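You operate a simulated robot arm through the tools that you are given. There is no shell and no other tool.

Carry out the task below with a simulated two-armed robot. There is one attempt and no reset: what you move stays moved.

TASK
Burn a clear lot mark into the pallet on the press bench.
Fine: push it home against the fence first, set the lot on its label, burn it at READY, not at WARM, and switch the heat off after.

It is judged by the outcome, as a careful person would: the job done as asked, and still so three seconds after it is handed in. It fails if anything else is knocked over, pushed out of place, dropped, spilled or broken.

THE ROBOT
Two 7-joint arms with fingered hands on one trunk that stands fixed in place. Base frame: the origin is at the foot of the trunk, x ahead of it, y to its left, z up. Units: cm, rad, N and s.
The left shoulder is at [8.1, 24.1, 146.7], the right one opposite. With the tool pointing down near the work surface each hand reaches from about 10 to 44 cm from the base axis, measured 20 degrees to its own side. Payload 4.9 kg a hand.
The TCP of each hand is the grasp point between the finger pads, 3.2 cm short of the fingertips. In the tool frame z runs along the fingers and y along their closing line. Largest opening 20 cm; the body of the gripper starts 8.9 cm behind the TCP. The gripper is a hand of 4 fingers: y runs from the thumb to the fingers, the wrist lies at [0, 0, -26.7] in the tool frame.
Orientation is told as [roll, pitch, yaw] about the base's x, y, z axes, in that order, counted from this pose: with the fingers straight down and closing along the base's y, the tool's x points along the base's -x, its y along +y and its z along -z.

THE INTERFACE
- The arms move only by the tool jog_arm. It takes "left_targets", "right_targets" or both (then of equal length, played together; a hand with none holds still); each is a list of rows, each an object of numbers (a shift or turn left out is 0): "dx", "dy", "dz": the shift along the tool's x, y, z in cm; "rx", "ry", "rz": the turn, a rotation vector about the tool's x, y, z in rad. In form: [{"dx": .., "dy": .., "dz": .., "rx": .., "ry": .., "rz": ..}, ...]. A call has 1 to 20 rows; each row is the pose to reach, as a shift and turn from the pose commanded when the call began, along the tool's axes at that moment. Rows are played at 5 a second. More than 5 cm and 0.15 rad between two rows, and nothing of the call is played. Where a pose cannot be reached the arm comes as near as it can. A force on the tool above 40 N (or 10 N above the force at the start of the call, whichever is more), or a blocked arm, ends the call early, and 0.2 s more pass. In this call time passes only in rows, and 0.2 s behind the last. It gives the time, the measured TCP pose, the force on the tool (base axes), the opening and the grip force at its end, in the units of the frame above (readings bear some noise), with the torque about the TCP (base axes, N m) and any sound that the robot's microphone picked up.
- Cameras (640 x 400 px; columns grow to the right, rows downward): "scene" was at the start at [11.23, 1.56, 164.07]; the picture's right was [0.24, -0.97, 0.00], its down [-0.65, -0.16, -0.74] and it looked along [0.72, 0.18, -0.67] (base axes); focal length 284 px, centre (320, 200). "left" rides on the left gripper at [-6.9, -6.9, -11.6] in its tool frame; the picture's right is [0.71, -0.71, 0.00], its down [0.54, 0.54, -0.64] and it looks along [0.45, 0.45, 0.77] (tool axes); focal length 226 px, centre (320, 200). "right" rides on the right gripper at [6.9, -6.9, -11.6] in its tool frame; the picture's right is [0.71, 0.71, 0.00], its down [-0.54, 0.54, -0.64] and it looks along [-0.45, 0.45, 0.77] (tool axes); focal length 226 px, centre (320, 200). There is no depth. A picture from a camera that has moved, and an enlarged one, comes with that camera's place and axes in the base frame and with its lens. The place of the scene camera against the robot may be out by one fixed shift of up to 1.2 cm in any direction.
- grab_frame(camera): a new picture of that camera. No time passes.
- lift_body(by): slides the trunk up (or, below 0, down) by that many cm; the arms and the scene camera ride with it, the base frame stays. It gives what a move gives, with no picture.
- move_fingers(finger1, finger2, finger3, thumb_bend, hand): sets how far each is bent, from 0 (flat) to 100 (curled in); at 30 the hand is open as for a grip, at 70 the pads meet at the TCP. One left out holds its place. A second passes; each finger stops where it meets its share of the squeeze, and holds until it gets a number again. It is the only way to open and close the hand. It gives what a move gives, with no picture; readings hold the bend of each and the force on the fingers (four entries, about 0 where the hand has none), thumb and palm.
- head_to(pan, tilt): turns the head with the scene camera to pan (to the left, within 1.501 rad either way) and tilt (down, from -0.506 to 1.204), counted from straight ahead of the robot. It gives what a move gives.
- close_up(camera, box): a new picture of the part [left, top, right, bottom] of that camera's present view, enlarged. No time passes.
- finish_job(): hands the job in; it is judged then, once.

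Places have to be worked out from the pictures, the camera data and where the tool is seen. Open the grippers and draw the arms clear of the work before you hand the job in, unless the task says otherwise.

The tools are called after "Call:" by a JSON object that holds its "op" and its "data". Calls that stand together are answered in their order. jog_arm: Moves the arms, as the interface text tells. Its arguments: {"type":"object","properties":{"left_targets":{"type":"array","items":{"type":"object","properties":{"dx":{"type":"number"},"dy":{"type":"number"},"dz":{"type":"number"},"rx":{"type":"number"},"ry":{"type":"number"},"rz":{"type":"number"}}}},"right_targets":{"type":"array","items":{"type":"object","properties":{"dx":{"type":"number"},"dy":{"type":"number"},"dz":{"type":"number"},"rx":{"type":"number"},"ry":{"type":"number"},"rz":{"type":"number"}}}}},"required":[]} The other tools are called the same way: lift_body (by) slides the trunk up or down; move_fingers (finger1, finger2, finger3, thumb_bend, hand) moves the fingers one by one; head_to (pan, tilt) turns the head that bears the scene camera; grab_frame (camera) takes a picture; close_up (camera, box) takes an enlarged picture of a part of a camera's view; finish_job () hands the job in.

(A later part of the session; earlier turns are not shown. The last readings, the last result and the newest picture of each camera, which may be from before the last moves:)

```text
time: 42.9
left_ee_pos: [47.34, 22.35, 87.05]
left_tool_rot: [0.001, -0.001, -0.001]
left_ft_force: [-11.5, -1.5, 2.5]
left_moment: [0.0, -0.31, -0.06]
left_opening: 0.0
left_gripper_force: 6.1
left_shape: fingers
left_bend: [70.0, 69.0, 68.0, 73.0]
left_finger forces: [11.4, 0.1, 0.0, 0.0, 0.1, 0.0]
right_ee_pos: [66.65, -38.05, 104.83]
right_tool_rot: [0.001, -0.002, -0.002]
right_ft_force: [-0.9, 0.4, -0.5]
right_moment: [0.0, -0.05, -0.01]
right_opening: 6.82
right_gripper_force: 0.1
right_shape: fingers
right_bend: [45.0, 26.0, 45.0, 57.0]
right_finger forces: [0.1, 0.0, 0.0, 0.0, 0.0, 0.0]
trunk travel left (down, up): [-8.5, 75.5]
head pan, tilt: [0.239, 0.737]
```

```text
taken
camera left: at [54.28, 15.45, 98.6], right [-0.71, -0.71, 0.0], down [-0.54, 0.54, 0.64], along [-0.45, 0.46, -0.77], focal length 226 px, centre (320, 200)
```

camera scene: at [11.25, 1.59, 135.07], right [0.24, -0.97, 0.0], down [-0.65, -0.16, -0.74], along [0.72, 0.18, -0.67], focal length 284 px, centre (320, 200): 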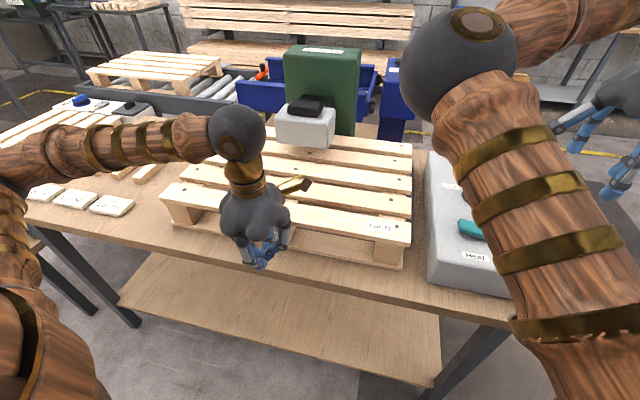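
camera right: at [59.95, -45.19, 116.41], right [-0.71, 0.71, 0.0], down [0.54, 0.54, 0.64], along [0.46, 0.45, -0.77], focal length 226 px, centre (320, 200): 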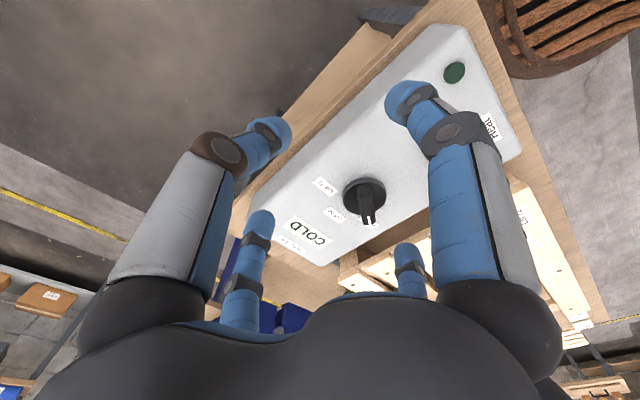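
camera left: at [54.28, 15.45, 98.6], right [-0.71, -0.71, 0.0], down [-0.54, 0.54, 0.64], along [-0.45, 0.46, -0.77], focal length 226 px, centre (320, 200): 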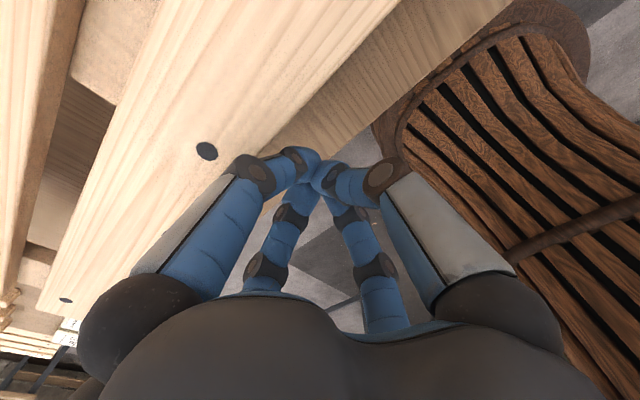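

There is contact at about 11 N. I'll continue in 0.25 cm steps until the force climbs at the rear fence.

Call:
{"op": "jog_arm", "data": {"left_targets": [{"dx": -0.25}, {"dx": -0.5}, {"dx": -0.75}, {"dx": -1.0}, {"dx": -1.25}, {"dx": -1.5}]}}

Call:
{"op": "grab_frame", "data": {"camera": "left"}}

Call:
{"op": "grab_frame", "data": {"camera": "scene"}}

```text
time: 43.8
left_ee_pos: [47.72, 22.42, 87.3]
left_tool_rot: [0.003, 0.002, -0.006]
left_ft_force: [-30.9, 1.4, 22.6]
left_moment: [-0.04, -1.38, 0.06]
left_opening: 0.01
left_gripper_force: 19.0
left_shape: fingers
left_bend: [70.0, 69.0, 68.0, 72.0]
left_finger forces: [37.9, 0.0, 0.0, 0.0, 0.0, 0.0]
right_ee_pos: [66.58, -38.08, 105.07]
right_tool_rot: [0.001, -0.003, 0.0]
right_ft_force: [-0.5, 0.0, -0.4]
right_moment: [0.01, 0.01, 0.02]
right_opening: 6.83
right_gripper_force: 0.1
right_shape: fingers
right_bend: [45.0, 26.0, 45.0, 57.0]
right_finger forces: [0.1, 0.1, 0.0, 0.1, 0.0, 0.1]
trunk travel left (down, up): [-8.5, 75.5]
head pan, tilt: [0.239, 0.737]
stopped in row 4 (left hand): the force on the tool passed its limit at 42 N (the readings are from after the stop); the commanded pose is now the measured one
```

```text
taken
camera left: at [54.63, 15.42, 98.75], right [-0.71, -0.7, 0.0], down [-0.54, 0.54, 0.65], along [-0.45, 0.46, -0.76], focal length 226 px, centre (320, 200)
```

left: 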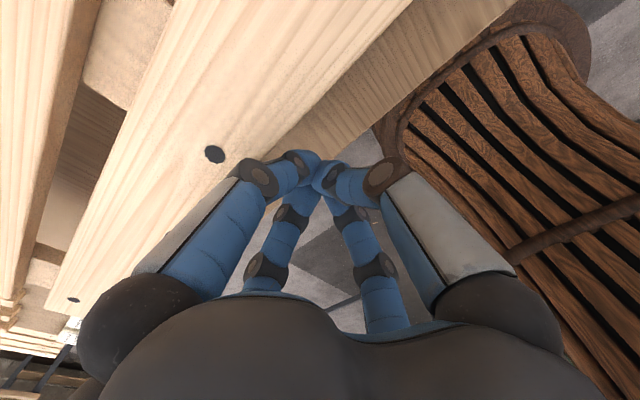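

```text
taken
camera scene: at [10.78, 1.51, 135.14], right [0.24, -0.97, 0.0], down [-0.65, -0.16, -0.74], along [0.72, 0.18, -0.67], focal length 284 px, centre (320, 200)
```

scene: 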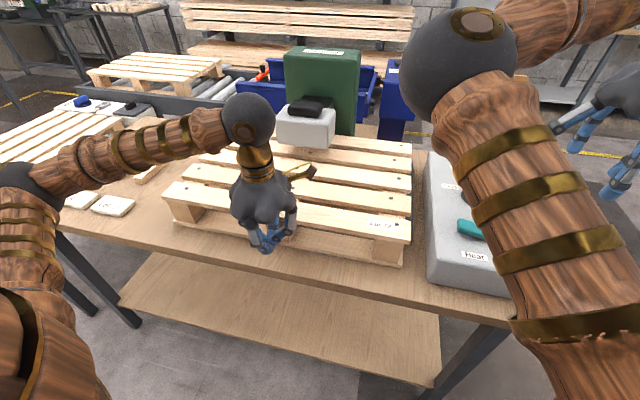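

The force rose to 42 N with the pallet stopped, so it is against the rear fence too. I'll back off, raise the hand, and check that the pallet is still square and snug at the side.

Call:
{"op": "jog_arm", "data": {"left_targets": [{"dx": 1}, {"dx": 2.5}, {"dx": 3, "dz": -3}, {"dx": 3, "dz": -6}, {"dx": 3, "dz": -10}, {"dx": 3, "dz": -14}, {"dx": 3, "dz": -18}, {"dx": 3, "dz": -21}, {"dx": 3, "dz": -21, "dy": 4}, {"dx": 3, "dz": -21, "dy": 8}, {"dx": 3, "dz": -21, "dy": 12}]}}

Call:
{"op": "close_up", "data": {"camera": "scene", "box": [150, 80, 440, 280]}}

Call:
{"op": "close_up", "data": {"camera": "scene", "box": [340, 120, 460, 280]}}

Call:
{"op": "grab_frame", "data": {"camera": "left"}}

```text
time: 46.2
left_ee_pos: [45.39, 34.54, 108.21]
left_tool_rot: [0.001, 0.004, -0.003]
left_ft_force: [0.2, 0.3, -0.1]
left_moment: [-0.07, -0.01, 0.0]
left_opening: 0.15
left_gripper_force: 0.1
left_shape: fingers
left_bend: [69.0, 69.0, 68.0, 72.0]
left_finger forces: [0.0, 0.1, 0.0, 0.1, 0.0, 0.1]
right_ee_pos: [66.85, -38.06, 104.97]
right_tool_rot: [-0.002, 0.0, -0.004]
right_ft_force: [-0.3, -0.1, 1.1]
right_moment: [-0.02, -0.03, -0.02]
right_opening: 6.81
right_gripper_force: 0.1
right_shape: fingers
right_bend: [45.0, 26.0, 45.0, 57.0]
right_finger forces: [0.0, 0.1, 0.1, 0.0, 0.0, 0.0]
trunk travel left (down, up): [-8.5, 75.5]
head pan, tilt: [0.239, 0.737]
```

```text
2.00 times, centred on (295, 180) of scene
camera zoom: at [11.12, 1.69, 135.08], right [0.24, -0.97, 0.0], down [-0.65, -0.16, -0.74], along [0.72, 0.17, -0.67], focal length 568 px, centre (370, 240)
```

zoom: 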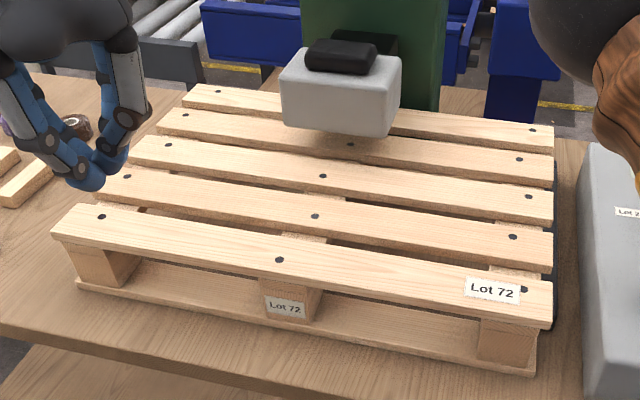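

```text
2.50 times, centred on (400, 200) of scene
camera zoom: at [11.12, 1.69, 135.08], right [0.24, -0.97, 0.0], down [-0.65, -0.16, -0.74], along [0.72, 0.17, -0.67], focal length 710 px, centre (120, 200)
```

zoom: 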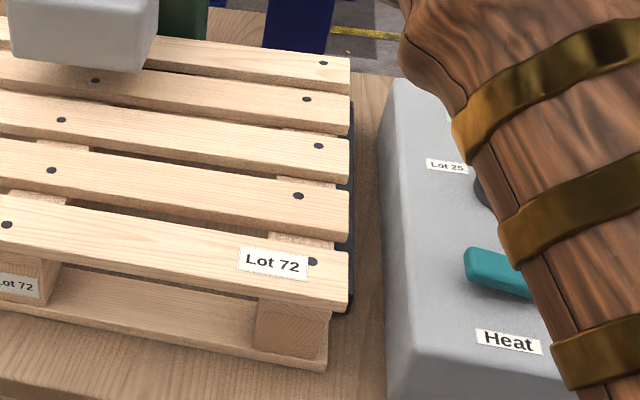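

```text
taken
camera left: at [52.28, 27.59, 119.73], right [-0.71, -0.7, 0.0], down [-0.54, 0.54, 0.65], along [-0.46, 0.46, -0.76], focal length 226 px, centre (320, 200)
```

left: 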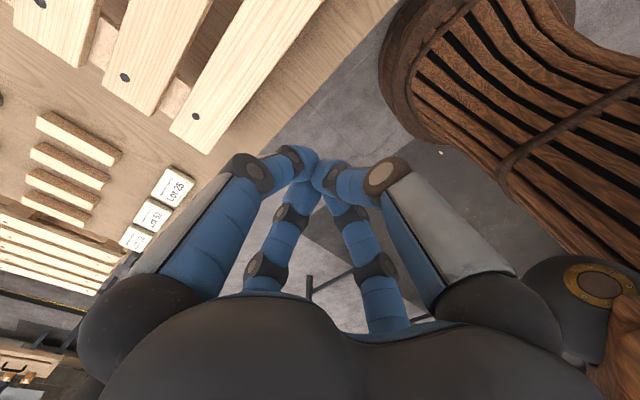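

The pallet is home and still square, having shifted about 0.5 cm evenly. Next is the lot knob: I'll open the right hand and take two views of the knob for triangulation.

Call:
{"op": "move_fingers", "data": {"hand": "right", "finger1": 30, "finger2": 30, "finger3": 30, "thumb_bend": 30}}

Call:
{"op": "close_up", "data": {"camera": "right", "box": [220, 20, 540, 270]}}

Call:
{"op": "close_up", "data": {"camera": "right", "box": [270, 140, 430, 260]}}

```text
time: 47.2
left_ee_pos: [45.38, 34.38, 108.2]
left_tool_rot: [0.001, 0.004, -0.001]
left_ft_force: [0.2, 0.3, -0.7]
left_moment: [0.01, -0.01, 0.01]
left_opening: 0.14
left_gripper_force: 0.1
left_shape: fingers
left_bend: [69.0, 69.0, 68.0, 72.0]
left_finger forces: [0.0, 0.0, 0.1, 0.1, 0.0, 0.0]
right_ee_pos: [66.9, -38.15, 104.85]
right_tool_rot: [0.001, 0.0, -0.004]
right_ft_force: [0.1, -0.6, -0.4]
right_moment: [0.02, 0.02, 0.01]
right_opening: 13.99
right_gripper_force: 0.1
right_shape: fingers
right_bend: [30.0, 30.0, 30.0, 30.0]
right_finger forces: [0.0, 0.2, 0.0, 0.1, 0.0, 0.0]
trunk travel left (down, up): [-8.5, 75.5]
head pan, tilt: [0.239, 0.737]
```

```text
1.60 times, centred on (380, 145) of right
camera zoom: at [59.99, -45.01, 116.46], right [-0.71, 0.71, 0.0], down [0.54, 0.54, 0.64], along [0.46, 0.45, -0.77], focal length 362 px, centre (224, 288)
```

zoom: 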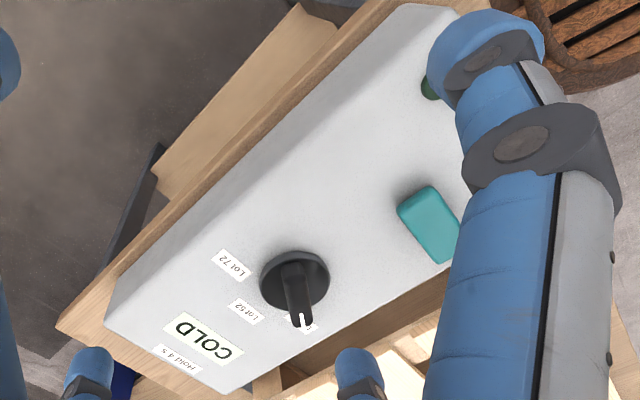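

```text
3.33 times, centred on (350, 200) of right
camera zoom: at [59.99, -45.01, 116.46], right [-0.71, 0.71, 0.0], down [0.54, 0.54, 0.64], along [0.46, 0.45, -0.77], focal length 754 px, centre (220, 200)
```

zoom: 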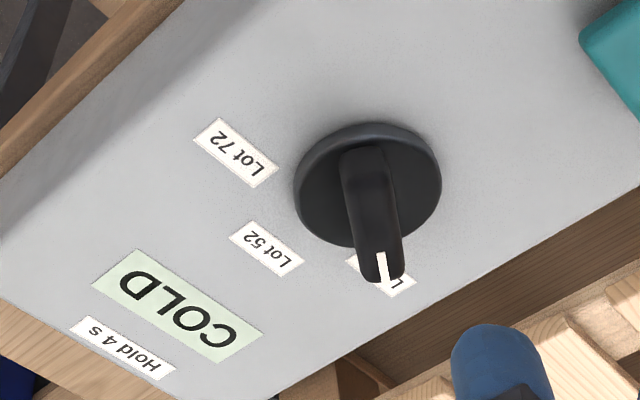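

Triangulation puts the knob centre near (71.0, -23.9), with its bar top at z≈91 and the box face at z≈86.8. The bar points about 60° left of forward, at Lot 25, so Lot 72 needs roughly -118° of turn. I'll open the side fingers, move above the knob and turn the hand to +60° yaw so thumb and finger2 straddle the bar.

Call:
{"op": "move_fingers", "data": {"hand": "right", "finger1": 10, "finger2": 40, "finger3": 10, "thumb_bend": 40}}

Call:
{"op": "jog_arm", "data": {"right_targets": [{"dx": -0.5, "dy": 2, "rz": -0.13}, {"dx": -1, "dy": 4, "rz": -0.26}, {"dx": -1.5, "dy": 6, "rz": -0.39}, {"dx": -2, "dy": 8, "rz": -0.52}, {"dx": -2.5, "dy": 10, "rz": -0.65}, {"dx": -3, "dy": 12, "rz": -0.78}, {"dx": -3.7, "dy": 13.2, "rz": -0.91}, {"dx": -4.3, "dy": 14.25, "rz": -1.04}, {"dx": -4.3, "dy": 14.25, "rz": -1.04, "dz": 3}]}}

Call:
{"op": "grab_frame", "data": {"camera": "right"}}

Call:
{"op": "grab_frame", "data": {"camera": "scene"}}

```text
time: 48.2
left_ee_pos: [45.48, 34.54, 108.26]
left_tool_rot: [0.002, 0.003, -0.002]
left_ft_force: [1.3, -0.1, -0.4]
left_moment: [0.02, 0.03, 0.04]
left_opening: 0.14
left_gripper_force: 0.0
left_shape: fingers
left_bend: [69.0, 69.0, 68.0, 72.0]
left_finger forces: [0.0, 0.1, 0.1, 0.1, 0.1, 0.0]
right_ee_pos: [66.84, -38.08, 104.85]
right_tool_rot: [0.0, 0.0, -0.004]
right_ft_force: [-0.1, 0.5, -0.2]
right_moment: [-0.01, -0.03, 0.01]
right_opening: 14.97
right_gripper_force: 0.0
right_shape: fingers
right_bend: [10.0, 40.0, 10.0, 40.0]
right_finger forces: [0.1, 0.0, 0.0, 0.0, 0.1, 0.0]
trunk travel left (down, up): [-8.5, 75.5]
head pan, tilt: [0.239, 0.737]
```

```text
time: 50.2
left_ee_pos: [45.43, 34.4, 108.25]
left_tool_rot: [0.002, 0.005, -0.001]
left_ft_force: [0.3, -0.1, -0.3]
left_moment: [-0.01, 0.04, 0.01]
left_opening: 0.11
left_gripper_force: 0.0
left_shape: fingers
left_bend: [69.0, 69.0, 68.0, 72.0]
left_finger forces: [0.1, 0.0, 0.1, 0.0, 0.1, 0.1]
right_ee_pos: [71.12, -23.77, 101.8]
right_tool_rot: [-0.001, 0.001, 1.037]
right_ft_force: [1.5, 0.0, 0.2]
right_moment: [0.02, 0.03, 0.01]
right_opening: 14.99
right_gripper_force: 0.1
right_shape: fingers
right_bend: [10.0, 40.0, 10.0, 40.0]
right_finger forces: [0.0, 0.0, 0.0, 0.0, 0.0, 0.1]
trunk travel left (down, up): [-8.5, 75.5]
head pan, tilt: [0.239, 0.737]
```

```text
taken
camera right: at [73.6, -33.27, 113.46], right [-0.97, -0.25, 0.0], down [-0.19, 0.74, 0.64], along [-0.16, 0.62, -0.77], focal length 226 px, centre (320, 200)
```

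right: 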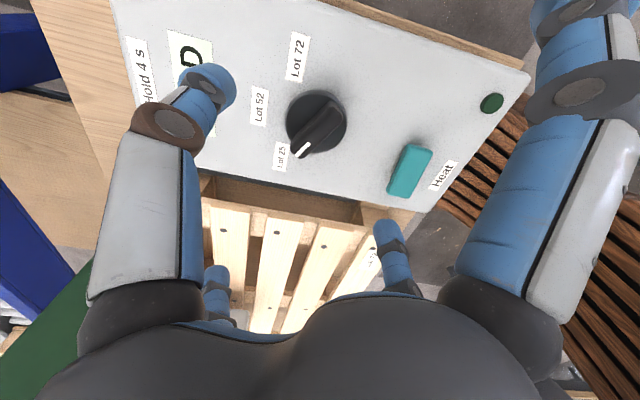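

```text
taken
camera scene: at [11.31, 1.56, 135.06], right [0.24, -0.97, 0.0], down [-0.65, -0.16, -0.74], along [0.72, 0.18, -0.67], focal length 284 px, centre (320, 200)
```

scene: 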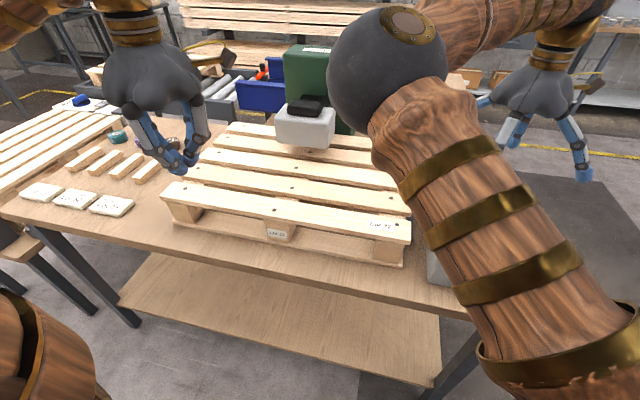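

The knob is centred under the hand within about 0.3 cm. I'll descend so the fingertips are beside the bar just above the disc, then check before closing.

Call:
{"op": "jog_arm", "data": {"right_targets": [{"dy": -0.25, "dz": 2.5}, {"dy": -0.25, "dz": 5}, {"dy": -0.25, "dz": 7}, {"dy": -0.25, "dz": 8.5}, {"dy": -0.25, "dz": 9.6}, {"dy": -0.25, "dz": 10.2}]}}

Call:
{"op": "grab_frame", "data": {"camera": "right"}}

Call:
{"op": "close_up", "data": {"camera": "scene", "box": [420, 60, 640, 260]}}

```text
time: 51.6
left_ee_pos: [45.54, 34.35, 108.2]
left_tool_rot: [0.002, 0.005, -0.002]
left_ft_force: [0.0, 0.3, 0.0]
left_moment: [0.02, -0.01, -0.01]
left_opening: 0.14
left_gripper_force: 0.0
left_shape: fingers
left_bend: [69.0, 69.0, 68.0, 72.0]
left_finger forces: [0.0, 0.1, 0.1, 0.0, 0.0, 0.1]
right_ee_pos: [71.23, -23.98, 91.55]
right_tool_rot: [-0.001, 0.0, 1.038]
right_ft_force: [-0.2, -0.3, 0.1]
right_moment: [0.01, 0.01, -0.03]
right_opening: 14.99
right_gripper_force: 0.1
right_shape: fingers
right_bend: [10.0, 40.0, 10.0, 40.0]
right_finger forces: [0.0, 0.1, 0.0, 0.0, 0.1, 0.0]
trunk travel left (down, up): [-8.5, 75.5]
head pan, tilt: [0.239, 0.737]
```

```text
taken
camera right: at [73.82, -33.55, 103.15], right [-0.97, -0.25, 0.0], down [-0.19, 0.74, 0.64], along [-0.16, 0.62, -0.77], focal length 226 px, centre (320, 200)
```

right: 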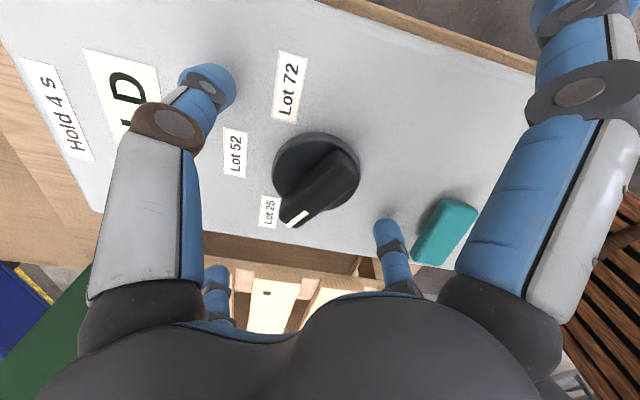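

```text
2.00 times, centred on (530, 160) of scene
camera zoom: at [11.23, 1.57, 135.07], right [0.24, -0.97, 0.0], down [-0.65, -0.16, -0.74], along [0.72, 0.18, -0.67], focal length 568 px, centre (-100, 280)
```

zoom: 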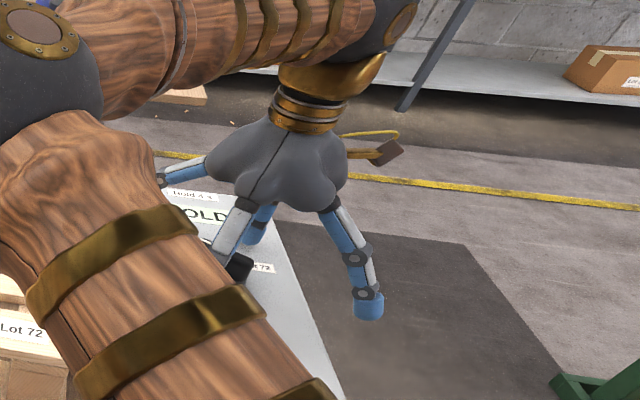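

The bar lies centred between thumb and finger2, as the TCP projects to (320, 200), right on the bar. Closing on it now.

Call:
{"op": "move_fingers", "data": {"hand": "right", "finger2": 70, "thumb_bend": 70}}

Call:
{"op": "grab_frame", "data": {"camera": "right"}}

```text
time: 52.6
left_ee_pos: [45.51, 34.27, 108.26]
left_tool_rot: [0.003, 0.004, -0.001]
left_ft_force: [0.6, 0.9, -1.1]
left_moment: [0.0, 0.02, -0.01]
left_opening: 0.13
left_gripper_force: 0.1
left_shape: fingers
left_bend: [69.0, 69.0, 68.0, 72.0]
left_finger forces: [0.1, 0.0, 0.1, 0.1, 0.0, 0.1]
right_ee_pos: [71.47, -24.15, 91.48]
right_tool_rot: [-0.003, 0.0, 1.037]
right_ft_force: [12.8, -10.1, 9.0]
right_moment: [-0.36, -0.51, -0.1]
right_opening: 13.1
right_gripper_force: 17.6
right_shape: fingers
right_bend: [10.0, 56.0, 10.0, 61.0]
right_finger forces: [0.0, 9.6, 0.0, 0.1, 26.1, 0.0]
trunk travel left (down, up): [-8.5, 75.5]
head pan, tilt: [0.239, 0.737]
```

```text
taken
camera right: at [73.87, -33.68, 103.24], right [-0.97, -0.25, 0.0], down [-0.19, 0.74, 0.64], along [-0.16, 0.62, -0.77], focal length 226 px, centre (320, 200)
```

right: 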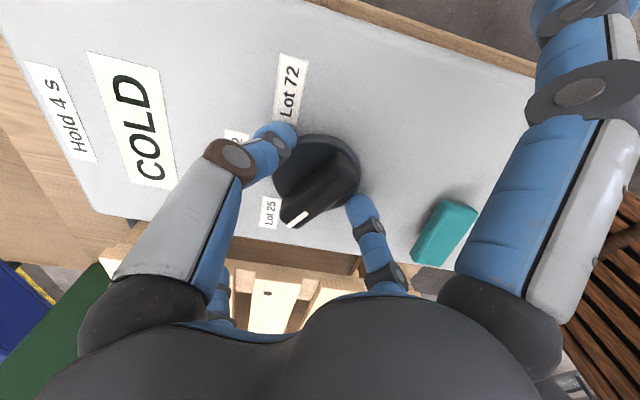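

Both fingers stopped early (bends 56 and 61) with an upward force, so the tips are bearing on the disc rather than the bar. I'll reopen slightly, lift 1 cm, and close on the bar again.

Call:
{"op": "move_fingers", "data": {"hand": "right", "finger2": 45, "thumb_bend": 45}}

Call:
{"op": "jog_arm", "data": {"right_targets": [{"dz": -0.5}, {"dz": -1.1}]}}

Call:
{"op": "move_fingers", "data": {"hand": "right", "finger2": 70, "thumb_bend": 70}}

Call:
{"op": "grab_frame", "data": {"camera": "right"}}

```text
time: 53.6
left_ee_pos: [45.45, 34.35, 108.18]
left_tool_rot: [0.001, 0.004, -0.002]
left_ft_force: [0.7, -0.2, 0.6]
left_moment: [0.0, -0.01, -0.01]
left_opening: 0.14
left_gripper_force: 0.1
left_shape: fingers
left_bend: [69.0, 69.0, 68.0, 72.0]
left_finger forces: [0.1, 0.1, 0.1, 0.0, 0.0, 0.0]
right_ee_pos: [71.36, -24.06, 91.48]
right_tool_rot: [0.0, -0.001, 1.037]
right_ft_force: [-0.9, -0.8, 0.3]
right_moment: [0.0, -0.04, -0.03]
right_opening: 14.38
right_gripper_force: 0.0
right_shape: fingers
right_bend: [10.0, 45.0, 10.0, 45.0]
right_finger forces: [0.0, 0.1, 0.1, 0.1, 0.0, 0.1]
trunk travel left (down, up): [-8.5, 75.5]
head pan, tilt: [0.239, 0.737]
```

```text
time: 54.2
left_ee_pos: [45.47, 34.37, 108.27]
left_tool_rot: [0.002, 0.002, -0.001]
left_ft_force: [-0.9, 0.5, 0.5]
left_moment: [-0.01, 0.0, 0.01]
left_opening: 0.11
left_gripper_force: 0.1
left_shape: fingers
left_bend: [69.0, 69.0, 68.0, 72.0]
left_finger forces: [0.0, 0.0, 0.0, 0.0, 0.0, 0.0]
right_ee_pos: [71.41, -23.95, 92.77]
right_tool_rot: [0.0, 0.0, 1.038]
right_ft_force: [0.8, 0.0, 0.4]
right_moment: [0.01, 0.01, -0.02]
right_opening: 14.4
right_gripper_force: 0.2
right_shape: fingers
right_bend: [10.0, 45.0, 10.0, 45.0]
right_finger forces: [0.0, 0.0, 0.0, 0.1, 0.0, 0.0]
trunk travel left (down, up): [-8.5, 75.5]
head pan, tilt: [0.239, 0.737]
```

```text
time: 55.2
left_ee_pos: [45.48, 34.44, 108.23]
left_tool_rot: [0.001, 0.004, 0.001]
left_ft_force: [0.6, 0.0, -0.8]
left_moment: [-0.01, -0.01, -0.03]
left_opening: 0.13
left_gripper_force: 0.0
left_shape: fingers
left_bend: [69.0, 69.0, 68.0, 72.0]
left_finger forces: [0.0, 0.1, 0.0, 0.1, 0.1, 0.0]
right_ee_pos: [71.26, -24.03, 92.78]
right_tool_rot: [0.001, 0.0, 1.037]
right_ft_force: [-0.4, 0.9, 1.2]
right_moment: [0.03, 0.02, 0.01]
right_opening: 12.65
right_gripper_force: 5.9
right_shape: fingers
right_bend: [10.0, 66.0, 10.0, 68.0]
right_finger forces: [0.0, 5.9, 0.0, 0.1, 5.7, 0.0]
trunk travel left (down, up): [-8.5, 75.5]
head pan, tilt: [0.239, 0.737]
```

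```text
taken
camera right: at [73.8, -33.49, 104.35], right [-0.97, -0.25, 0.0], down [-0.19, 0.74, 0.64], along [-0.16, 0.62, -0.77], focal length 226 px, centre (320, 200)
```

right: 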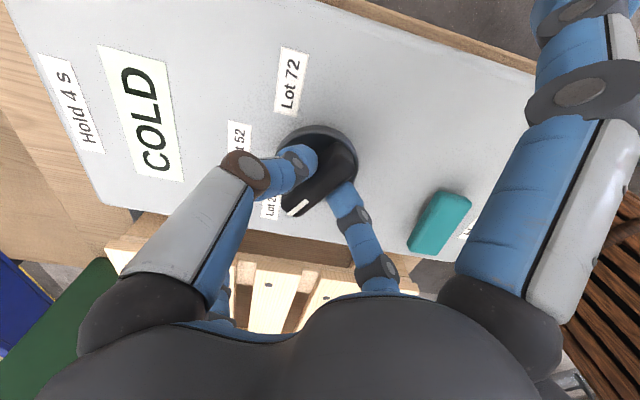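

Now both pads hold the bar evenly (about 6 N each). I'll turn the hand clockwise (seen from above) by the first ~60° and check that the knob follows.

Call:
{"op": "jog_arm", "data": {"right_targets": [{"rz": 0.12}, {"rz": 0.24}, {"rz": 0.36}, {"rz": 0.48}, {"rz": 0.6}, {"rz": 0.72}, {"rz": 0.84}, {"rz": 0.96}, {"rz": 1.04}]}}

Call:
{"op": "grab_frame", "data": {"camera": "right"}}

```text
time: 57.2
left_ee_pos: [45.41, 34.6, 108.36]
left_tool_rot: [0.003, 0.005, -0.001]
left_ft_force: [0.1, -0.2, -0.9]
left_moment: [0.0, 0.01, 0.01]
left_opening: 0.12
left_gripper_force: 0.0
left_shape: fingers
left_bend: [69.0, 69.0, 68.0, 72.0]
left_finger forces: [0.1, 0.1, 0.1, 0.0, 0.0, 0.0]
right_ee_pos: [71.39, -23.83, 92.8]
right_tool_rot: [-0.001, 0.0, -0.006]
right_ft_force: [-6.3, 5.1, -1.2]
right_moment: [0.11, 0.17, 0.08]
right_opening: 12.61
right_gripper_force: 5.7
right_shape: fingers
right_bend: [10.0, 66.0, 10.0, 69.0]
right_finger forces: [0.0, 8.7, 0.0, 0.0, 2.7, 0.0]
trunk travel left (down, up): [-8.5, 75.5]
head pan, tilt: [0.239, 0.737]
```

```text
taken
camera right: at [64.44, -30.81, 104.44], right [-0.7, 0.71, 0.0], down [0.54, 0.54, 0.64], along [0.46, 0.45, -0.77], focal length 226 px, centre (320, 200)
```

right: 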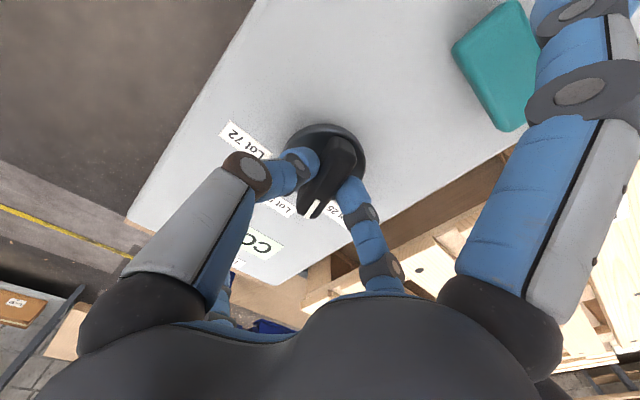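

The knob is following with some lag (the bar is now at about 20°). I'll keep turning to yaw -60° and check again.

Call:
{"op": "jog_arm", "data": {"right_targets": [{"rz": 0.12}, {"rz": 0.24}, {"rz": 0.36}, {"rz": 0.48}, {"rz": 0.6}, {"rz": 0.72}, {"rz": 0.84}, {"rz": 0.96}, {"rz": 1.05}]}}

Call:
{"op": "grab_frame", "data": {"camera": "right"}}

Call:
{"op": "close_up", "data": {"camera": "right", "box": [220, 80, 420, 260]}}

```text
time: 59.2
left_ee_pos: [45.4, 34.42, 108.21]
left_tool_rot: [0.002, 0.001, -0.001]
left_ft_force: [-0.6, -0.1, 0.3]
left_moment: [-0.01, 0.01, 0.0]
left_opening: 0.13
left_gripper_force: 0.1
left_shape: fingers
left_bend: [69.0, 69.0, 68.0, 72.0]
left_finger forces: [0.1, 0.1, 0.0, 0.1, 0.0, 0.0]
right_ee_pos: [71.32, -23.78, 92.83]
right_tool_rot: [0.0, 0.0, -1.053]
right_ft_force: [-2.6, 8.9, -0.4]
right_moment: [0.23, 0.09, 0.05]
right_opening: 12.6
right_gripper_force: 5.4
right_shape: fingers
right_bend: [10.0, 66.0, 10.0, 69.0]
right_finger forces: [0.1, 6.9, 0.0, 0.0, 4.3, 0.1]
trunk travel left (down, up): [-8.5, 75.5]
head pan, tilt: [0.239, 0.737]
```

```text
taken
camera right: at [62.0, -21.33, 104.44], right [0.27, 0.96, 0.0], down [0.74, -0.2, 0.64], along [0.62, -0.17, -0.77], focal length 226 px, centre (320, 200)
```

right: 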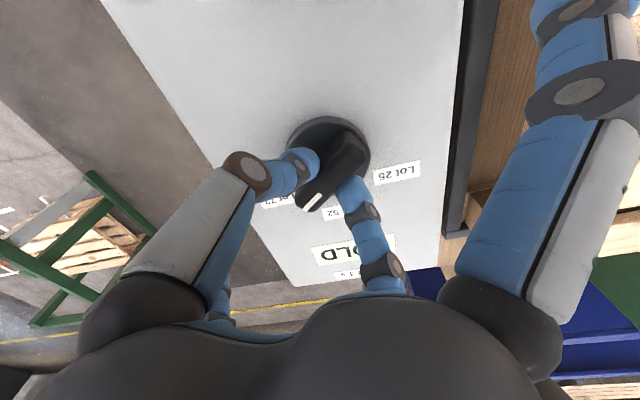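

```text
2.22 times, centred on (320, 170) of right
camera zoom: at [62.0, -21.33, 104.44], right [0.27, 0.96, 0.0], down [0.74, -0.2, 0.64], along [0.62, -0.17, -0.77], focal length 502 px, centre (320, 267)
```

zoom: 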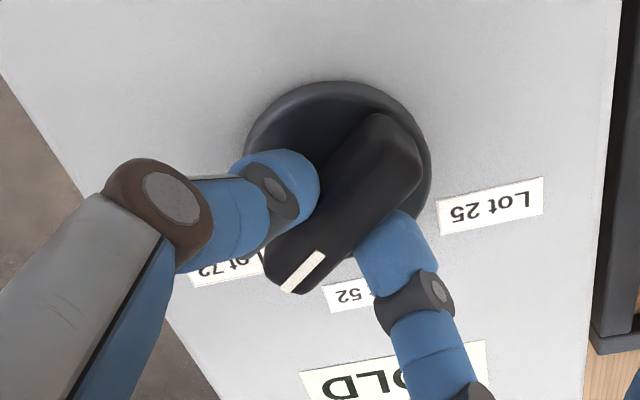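

The bar is at about -45°, while Lot 72's label lies at about -58°. I'll turn roughly 0.28 rad more and recheck.

Call:
{"op": "jog_arm", "data": {"right_targets": [{"rz": 0.1}, {"rz": 0.2}, {"rz": 0.28}]}}

Call:
{"op": "close_up", "data": {"camera": "right", "box": [220, 80, 420, 260]}}

```text
time: 60.0
left_ee_pos: [45.35, 34.41, 108.22]
left_tool_rot: [0.001, 0.005, -0.002]
left_ft_force: [0.1, -0.6, 0.3]
left_moment: [0.04, -0.03, -0.03]
left_opening: 0.14
left_gripper_force: 0.1
left_shape: fingers
left_bend: [69.0, 69.0, 68.0, 72.0]
left_finger forces: [0.1, 0.0, 0.1, 0.0, 0.1, 0.1]
right_ee_pos: [71.31, -23.87, 92.8]
right_tool_rot: [0.0, 0.0, -1.337]
right_ft_force: [-1.6, 5.6, 2.1]
right_moment: [0.17, 0.03, 0.09]
right_opening: 12.58
right_gripper_force: 6.6
right_shape: fingers
right_bend: [10.0, 66.0, 10.0, 68.0]
right_finger forces: [0.0, 7.2, 0.0, 0.1, 6.0, 0.1]
trunk travel left (down, up): [-8.5, 75.5]
head pan, tilt: [0.239, 0.737]
```

```text
2.22 times, centred on (320, 170) of right
camera zoom: at [63.08, -18.89, 104.4], right [0.52, 0.85, 0.0], down [0.65, -0.4, 0.64], along [0.55, -0.34, -0.77], focal length 502 px, centre (320, 267)
```

zoom: 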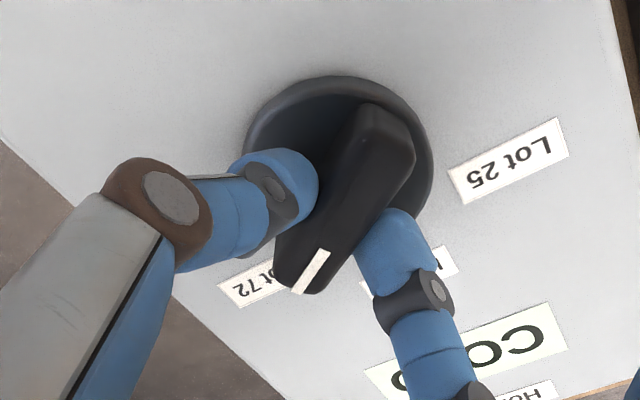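

The bar is now at about -53°. I'll turn a bit further to bring it fully onto Lot 72.

Call:
{"op": "jog_arm", "data": {"right_targets": [{"rz": 0.1}, {"rz": 0.2}, {"rz": 0.26}]}}

Call:
{"op": "close_up", "data": {"camera": "right", "box": [220, 80, 420, 260]}}

```text
time: 60.8
left_ee_pos: [45.42, 34.44, 108.15]
left_tool_rot: [0.002, 0.003, -0.003]
left_ft_force: [0.2, 0.1, -0.8]
left_moment: [-0.03, -0.01, -0.03]
left_opening: 0.11
left_gripper_force: 0.1
left_shape: fingers
left_bend: [69.0, 69.0, 68.0, 72.0]
left_finger forces: [0.0, 0.0, 0.1, 0.1, 0.0, 0.1]
right_ee_pos: [71.27, -24.02, 92.69]
right_tool_rot: [0.0, -0.003, -1.595]
right_ft_force: [-4.1, 0.6, 3.4]
right_moment: [0.0, 0.1, 0.23]
right_opening: 12.59
right_gripper_force: 9.7
right_shape: fingers
right_bend: [10.0, 67.0, 10.0, 68.0]
right_finger forces: [0.1, 8.6, 0.0, 0.1, 11.3, 0.0]
trunk travel left (down, up): [-8.5, 75.5]
head pan, tilt: [0.239, 0.737]
```

```text
2.22 times, centred on (320, 170) of right
camera zoom: at [64.66, -17.03, 104.36], right [0.72, 0.69, 0.0], down [0.53, -0.55, 0.64], along [0.44, -0.47, -0.77], focal length 502 px, centre (320, 267)
```

zoom: 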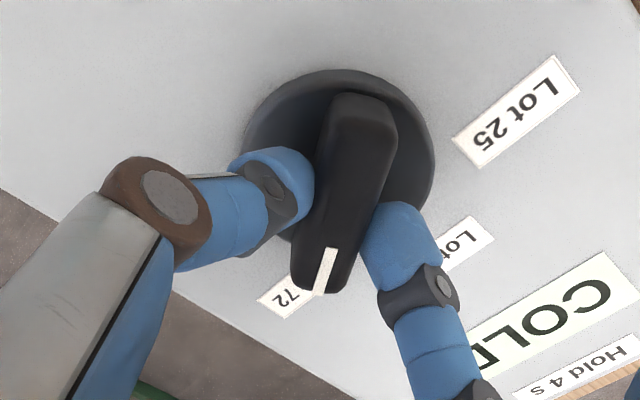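

The bar barely moved this time while the torque rose, so it is at its stop on Lot 72. I'll open the fingers, lift off, and check where the pointer rests.

Call:
{"op": "move_fingers", "data": {"hand": "right", "finger2": 40, "thumb_bend": 40}}

Call:
{"op": "jog_arm", "data": {"right_targets": [{"dz": -2}, {"dz": -5}, {"dz": -8}, {"dz": -10}]}}

Call:
{"op": "grab_frame", "data": {"camera": "right"}}

Call:
{"op": "close_up", "data": {"camera": "right", "box": [240, 60, 440, 240]}}

```text
time: 61.8
left_ee_pos: [45.47, 34.44, 108.3]
left_tool_rot: [0.003, 0.004, -0.001]
left_ft_force: [0.3, -0.7, -0.2]
left_moment: [0.0, -0.03, 0.03]
left_opening: 0.14
left_gripper_force: 0.0
left_shape: fingers
left_bend: [69.0, 69.0, 68.0, 72.0]
left_finger forces: [0.0, 0.0, 0.0, 0.1, 0.1, 0.0]
right_ee_pos: [71.46, -23.97, 92.67]
right_tool_rot: [0.001, 0.001, -1.593]
right_ft_force: [0.6, -0.4, 0.2]
right_moment: [-0.01, -0.02, -0.02]
right_opening: 14.97
right_gripper_force: 0.0
right_shape: fingers
right_bend: [10.0, 40.0, 10.0, 40.0]
right_finger forces: [0.0, 0.1, 0.1, 0.0, 0.1, 0.0]
trunk travel left (down, up): [-8.5, 75.5]
head pan, tilt: [0.239, 0.737]
```

```text
time: 62.8
left_ee_pos: [45.42, 34.37, 108.29]
left_tool_rot: [0.002, 0.003, -0.002]
left_ft_force: [0.5, -0.7, 0.5]
left_moment: [0.0, 0.01, 0.01]
left_opening: 0.13
left_gripper_force: 0.1
left_shape: fingers
left_bend: [69.0, 69.0, 68.0, 72.0]
left_finger forces: [0.0, 0.0, 0.0, 0.1, 0.0, 0.0]
right_ee_pos: [71.49, -23.98, 102.51]
right_tool_rot: [0.001, 0.002, -1.594]
right_ft_force: [-0.2, 0.3, -0.5]
right_moment: [0.0, 0.03, -0.02]
right_opening: 14.95
right_gripper_force: 0.1
right_shape: fingers
right_bend: [10.0, 40.0, 10.0, 40.0]
right_finger forces: [0.1, 0.0, 0.0, 0.1, 0.1, 0.0]
trunk travel left (down, up): [-8.5, 75.5]
head pan, tilt: [0.239, 0.737]
```

```text
taken
camera right: at [64.81, -16.98, 114.25], right [0.72, 0.69, 0.0], down [0.53, -0.55, 0.64], along [0.44, -0.46, -0.77], focal length 226 px, centre (320, 200)
```

right: 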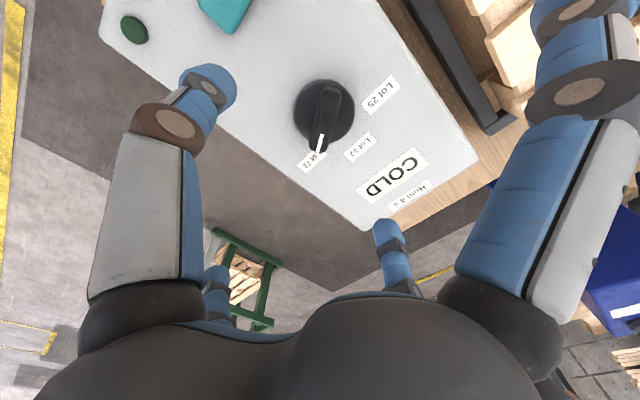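

```text
2.22 times, centred on (340, 150) of right
camera zoom: at [64.81, -16.98, 114.25], right [0.72, 0.69, 0.0], down [0.53, -0.55, 0.64], along [0.44, -0.46, -0.77], focal length 502 px, centre (276, 311)
```

zoom: 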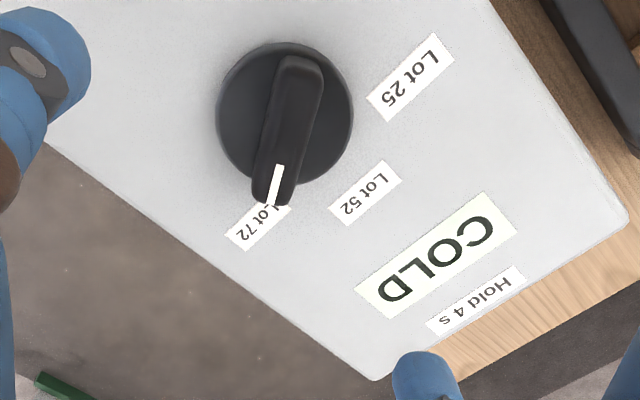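

The pointer now rests squarely on Lot 72. Next is the Heat switch: I'll turn the right hand back to yaw 0 and hover over the teal rocker to study it.

Call:
{"op": "jog_arm", "data": {"right_targets": [{"rz": -0.13}, {"rz": -0.26}, {"rz": -0.39}, {"rz": -0.52}, {"rz": -0.65}, {"rz": -0.78}, {"rz": -0.91}, {"rz": -1.04}, {"rz": -1.17}, {"rz": -1.3}, {"rz": -1.43}, {"rz": -1.56}, {"rz": -1.594}]}}

Call:
{"op": "jog_arm", "data": {"right_targets": [{"dx": 4}, {"dx": 8}, {"dx": 11, "dy": 1}, {"dx": 11, "dy": 1}]}}

Call:
{"op": "grab_frame", "data": {"camera": "right"}}

Call:
{"op": "grab_frame", "data": {"camera": "scene"}}

```text
time: 65.6
left_ee_pos: [45.33, 34.35, 108.38]
left_tool_rot: [0.002, 0.003, -0.003]
left_ft_force: [-0.1, -0.1, 0.1]
left_moment: [0.0, -0.01, 0.04]
left_opening: 0.12
left_gripper_force: 0.1
left_shape: fingers
left_bend: [69.0, 69.0, 68.0, 72.0]
left_finger forces: [0.1, 0.1, 0.1, 0.1, 0.0, 0.0]
right_ee_pos: [71.39, -23.8, 102.75]
right_tool_rot: [0.0, -0.001, 0.003]
right_ft_force: [-0.3, -0.6, -0.2]
right_moment: [0.01, -0.02, 0.0]
right_opening: 14.98
right_gripper_force: 0.1
right_shape: fingers
right_bend: [10.0, 40.0, 10.0, 40.0]
right_finger forces: [0.0, 0.0, 0.0, 0.1, 0.1, 0.0]
trunk travel left (down, up): [-8.5, 75.5]
head pan, tilt: [0.239, 0.737]
```

```text
time: 66.6
left_ee_pos: [45.55, 34.32, 108.23]
left_tool_rot: [0.004, 0.003, -0.002]
left_ft_force: [-0.8, -0.5, 0.3]
left_moment: [0.02, 0.0, -0.01]
left_opening: 0.13
left_gripper_force: 0.1
left_shape: fingers
left_bend: [69.0, 69.0, 68.0, 72.0]
left_finger forces: [0.0, 0.0, 0.0, 0.0, 0.1, 0.1]
right_ee_pos: [60.54, -22.94, 102.64]
right_tool_rot: [0.0, 0.003, 0.002]
right_ft_force: [-0.4, -0.3, -0.6]
right_moment: [-0.01, -0.04, 0.04]
right_opening: 14.98
right_gripper_force: 0.0
right_shape: fingers
right_bend: [10.0, 40.0, 10.0, 40.0]
right_finger forces: [0.0, 0.0, 0.1, 0.0, 0.0, 0.1]
trunk travel left (down, up): [-8.5, 75.5]
head pan, tilt: [0.239, 0.737]
```

```text
taken
camera right: at [53.76, -29.97, 114.27], right [-0.71, 0.71, 0.0], down [0.54, 0.54, 0.64], along [0.45, 0.46, -0.77], focal length 226 px, centre (320, 200)
```

right: 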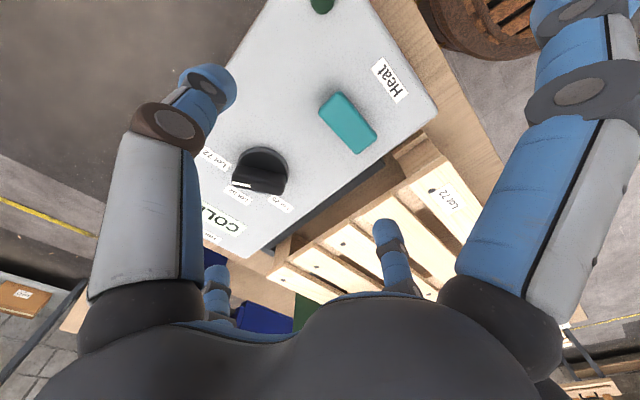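

```text
taken
camera scene: at [11.27, 1.51, 135.06], right [0.24, -0.97, 0.0], down [-0.65, -0.16, -0.74], along [0.72, 0.18, -0.67], focal length 284 px, centre (320, 200)
```

scene: 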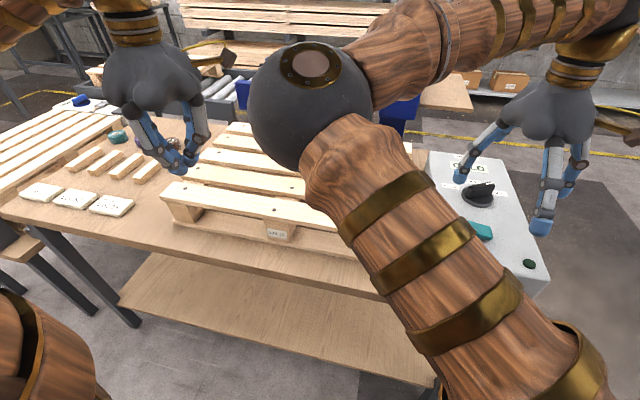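

I'll enlarge both the knob and the rocker in this view, to be sure the knob stayed on Lot 72.

Call:
{"op": "close_up", "data": {"camera": "right", "box": [180, 120, 320, 250]}}

Call:
{"op": "close_up", "data": {"camera": "right", "box": [290, 0, 450, 170]}}

Call:
{"op": "close_up", "data": {"camera": "scene", "box": [420, 140, 560, 290]}}

```text
3.08 times, centred on (250, 185) of right
camera zoom: at [53.76, -29.97, 114.27], right [-0.71, 0.71, 0.0], down [0.54, 0.54, 0.64], along [0.45, 0.46, -0.77], focal length 696 px, centre (535, 246)
```

zoom: 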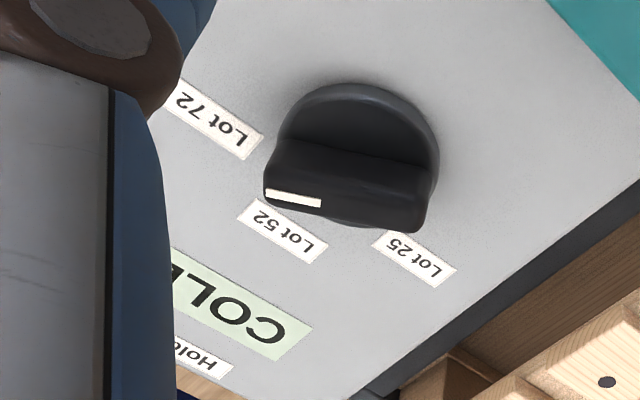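

```text
2.35 times, centred on (370, 85) of right
camera zoom: at [53.76, -29.97, 114.27], right [-0.71, 0.71, 0.0], down [0.54, 0.54, 0.64], along [0.45, 0.46, -0.77], focal length 532 px, centre (202, 471)
```

zoom: 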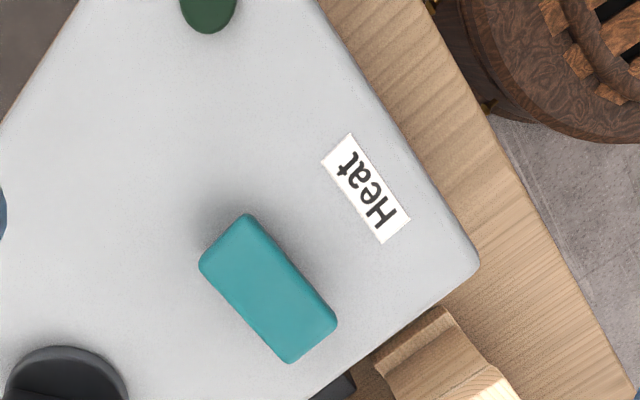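

```text
2.67 times, centred on (490, 215) of scene
camera zoom: at [11.27, 1.51, 135.06], right [0.24, -0.97, 0.0], down [-0.65, -0.16, -0.74], along [0.72, 0.18, -0.67], focal length 757 px, centre (-133, 160)
```

zoom: 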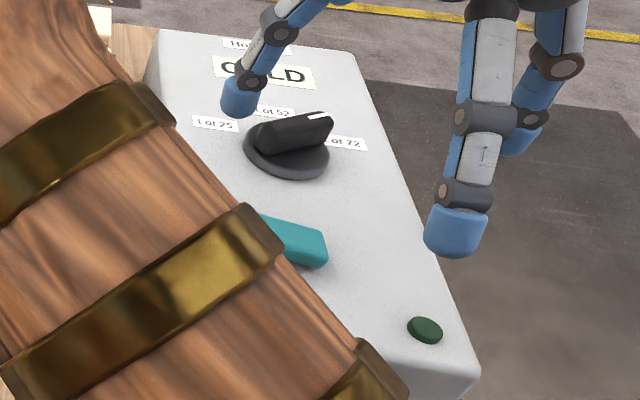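

The pointer mark's line works out at -58.5°, so it is on Lot 72. The rocker is a 7×4 cm pad centred near (58.3, -20.9). Before switching the heat on, I'll place the left hand above the press handle so I'm ready to press.

Call:
{"op": "jog_arm", "data": {"left_targets": [{"dz": -4}, {"dz": -8}, {"dz": -10, "dx": -4, "dy": -1}, {"dz": -10, "dx": -8, "dy": -2}, {"dz": -10, "dx": -12, "dy": -4}, {"dz": -10, "dx": -16, "dy": -5}, {"dz": -10, "dx": -20, "dy": -6}, {"dz": -10, "dx": -24, "dy": -8}, {"dz": -10, "dx": -28, "dy": -9}, {"dz": -10, "dx": -32, "dy": -10}, {"dz": -10, "dx": -34.5, "dy": -11.2}]}}

Call:
{"op": "grab_frame", "data": {"camera": "left"}}

Call:
{"op": "grab_frame", "data": {"camera": "scene"}}

```text
time: 69.0
left_ee_pos: [79.69, 22.87, 118.03]
left_tool_rot: [0.004, 0.005, -0.002]
left_ft_force: [0.1, -0.4, 0.1]
left_moment: [0.04, 0.01, 0.0]
left_opening: 0.14
left_gripper_force: 0.0
left_shape: fingers
left_bend: [69.0, 69.0, 68.0, 72.0]
left_finger forces: [0.1, 0.0, 0.0, 0.0, 0.0, 0.1]
right_ee_pos: [60.65, -23.06, 102.54]
right_tool_rot: [0.002, 0.003, 0.003]
right_ft_force: [0.4, 0.4, -0.3]
right_moment: [0.02, 0.05, 0.0]
right_opening: 14.98
right_gripper_force: 0.0
right_shape: fingers
right_bend: [10.0, 40.0, 10.0, 40.0]
right_finger forces: [0.0, 0.0, 0.0, 0.1, 0.0, 0.1]
trunk travel left (down, up): [-8.5, 75.5]
head pan, tilt: [0.239, 0.737]
```

```text
taken
camera left: at [86.81, 15.98, 129.39], right [-0.71, -0.71, 0.0], down [-0.54, 0.54, 0.65], along [-0.46, 0.46, -0.76], focal length 226 px, centre (320, 200)
```

left: 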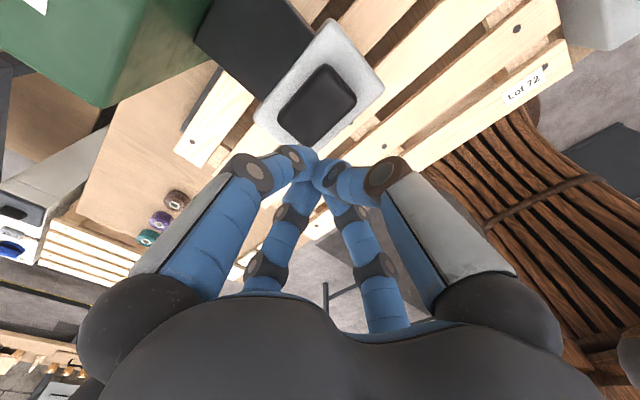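

```text
taken
camera scene: at [11.28, 1.44, 135.06], right [0.24, -0.97, 0.0], down [-0.65, -0.16, -0.74], along [0.72, 0.18, -0.67], focal length 284 px, centre (320, 200)
```

scene: 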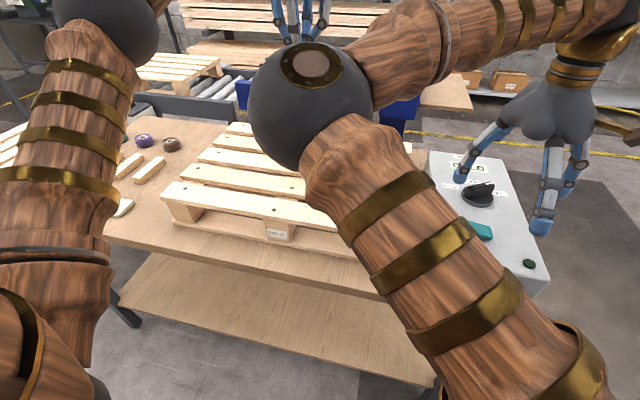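

The handle top is centred near (80.6, 22.4) at z≈101. I'll bring the left fist to about 3 cm above it, and close the right hand into a fist for the rocker.

Call:
{"op": "jog_arm", "data": {"left_targets": [{"dx": -0.5, "dy": -0.3, "dz": 3}, {"dx": -0.9, "dy": -0.5, "dz": 6}, {"dx": -0.9, "dy": -0.5, "dz": 9}, {"dx": -0.9, "dy": -0.5, "dz": 10}]}}

Call:
{"op": "move_fingers", "data": {"hand": "right", "finger1": 70, "finger2": 70, "finger3": 70, "thumb_bend": 70}}

Call:
{"op": "jog_arm", "data": {"right_targets": [{"dx": 1.2, "dy": 1.1, "dz": 2}, {"dx": 2.3, "dy": 2.1, "dz": 4}, {"dx": 2.3, "dy": 2.1, "dz": 6}]}}

Call:
{"op": "grab_frame", "data": {"camera": "left"}}

Call:
{"op": "grab_frame", "data": {"camera": "right"}}

```text
time: 70.0
left_ee_pos: [80.62, 22.45, 107.81]
left_tool_rot: [0.005, 0.004, 0.0]
left_ft_force: [1.0, -0.3, 0.2]
left_moment: [-0.03, 0.01, 0.02]
left_opening: 0.13
left_gripper_force: 0.0
left_shape: fingers
left_bend: [69.0, 69.0, 68.0, 72.0]
left_finger forces: [0.0, 0.0, 0.1, 0.0, 0.0, 0.0]
right_ee_pos: [60.68, -22.99, 102.68]
right_tool_rot: [0.001, 0.001, 0.002]
right_ft_force: [0.0, 0.7, -0.2]
right_moment: [0.0, 0.05, 0.02]
right_opening: 14.97
right_gripper_force: 0.1
right_shape: fingers
right_bend: [10.0, 40.0, 10.0, 40.0]
right_finger forces: [0.0, 0.1, 0.0, 0.0, 0.0, 0.0]
trunk travel left (down, up): [-8.5, 75.5]
head pan, tilt: [0.239, 0.737]
```

```text
time: 71.0
left_ee_pos: [80.6, 22.44, 107.89]
left_tool_rot: [0.002, 0.003, -0.001]
left_ft_force: [0.7, 0.1, -0.3]
left_moment: [0.01, 0.04, 0.03]
left_opening: 0.11
left_gripper_force: 0.1
left_shape: fingers
left_bend: [69.0, 69.0, 68.0, 72.0]
left_finger forces: [0.0, 0.1, 0.0, 0.1, 0.0, 0.0]
right_ee_pos: [60.54, -22.9, 102.63]
right_tool_rot: [0.0, 0.001, 0.002]
right_ft_force: [0.2, 0.7, 0.5]
right_moment: [-0.01, 0.01, -0.01]
right_opening: 0.22
right_gripper_force: 0.1
right_shape: fingers
right_bend: [68.0, 70.0, 68.0, 70.0]
right_finger forces: [0.1, 0.0, 0.1, 0.0, 0.0, 0.1]
trunk travel left (down, up): [-8.5, 75.5]
head pan, tilt: [0.239, 0.737]
```

```text
time: 71.8
left_ee_pos: [80.72, 22.4, 107.97]
left_tool_rot: [0.002, 0.003, 0.0]
left_ft_force: [-0.2, 1.3, 0.9]
left_moment: [0.0, 0.04, -0.02]
left_opening: 0.15
left_gripper_force: 0.0
left_shape: fingers
left_bend: [69.0, 69.0, 68.0, 72.0]
left_finger forces: [0.0, 0.0, 0.1, 0.1, 0.0, 0.1]
right_ee_pos: [58.31, -20.9, 96.6]
right_tool_rot: [0.001, 0.001, 0.002]
right_ft_force: [0.7, 0.1, 0.2]
right_moment: [-0.01, 0.02, -0.01]
right_opening: 0.22
right_gripper_force: 0.1
right_shape: fingers
right_bend: [68.0, 70.0, 68.0, 70.0]
right_finger forces: [0.0, 0.0, 0.1, 0.1, 0.0, 0.1]
trunk travel left (down, up): [-8.5, 75.5]
head pan, tilt: [0.239, 0.737]
```

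```text
taken
camera left: at [87.63, 15.62, 119.35], right [-0.71, -0.71, 0.0], down [-0.54, 0.54, 0.65], along [-0.46, 0.46, -0.76], focal length 226 px, centre (320, 200)
```

left: 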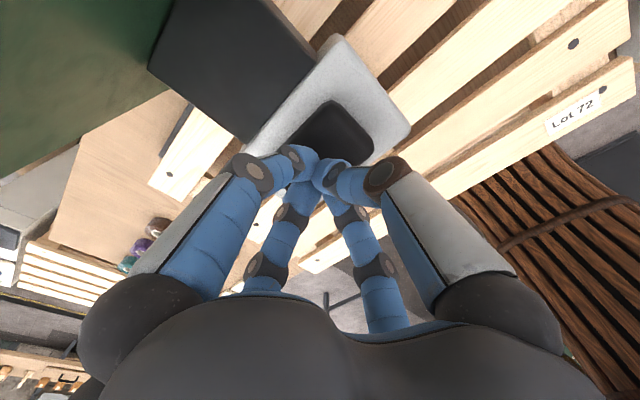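

```text
taken
camera right: at [51.43, -27.83, 108.18], right [-0.71, 0.71, 0.0], down [0.54, 0.54, 0.64], along [0.45, 0.45, -0.77], focal length 226 px, centre (320, 200)
```

right: 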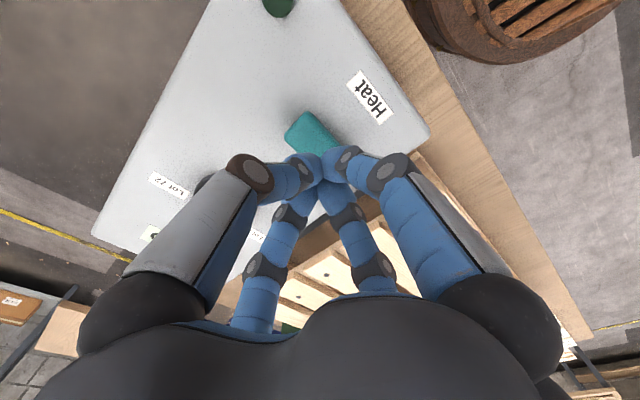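

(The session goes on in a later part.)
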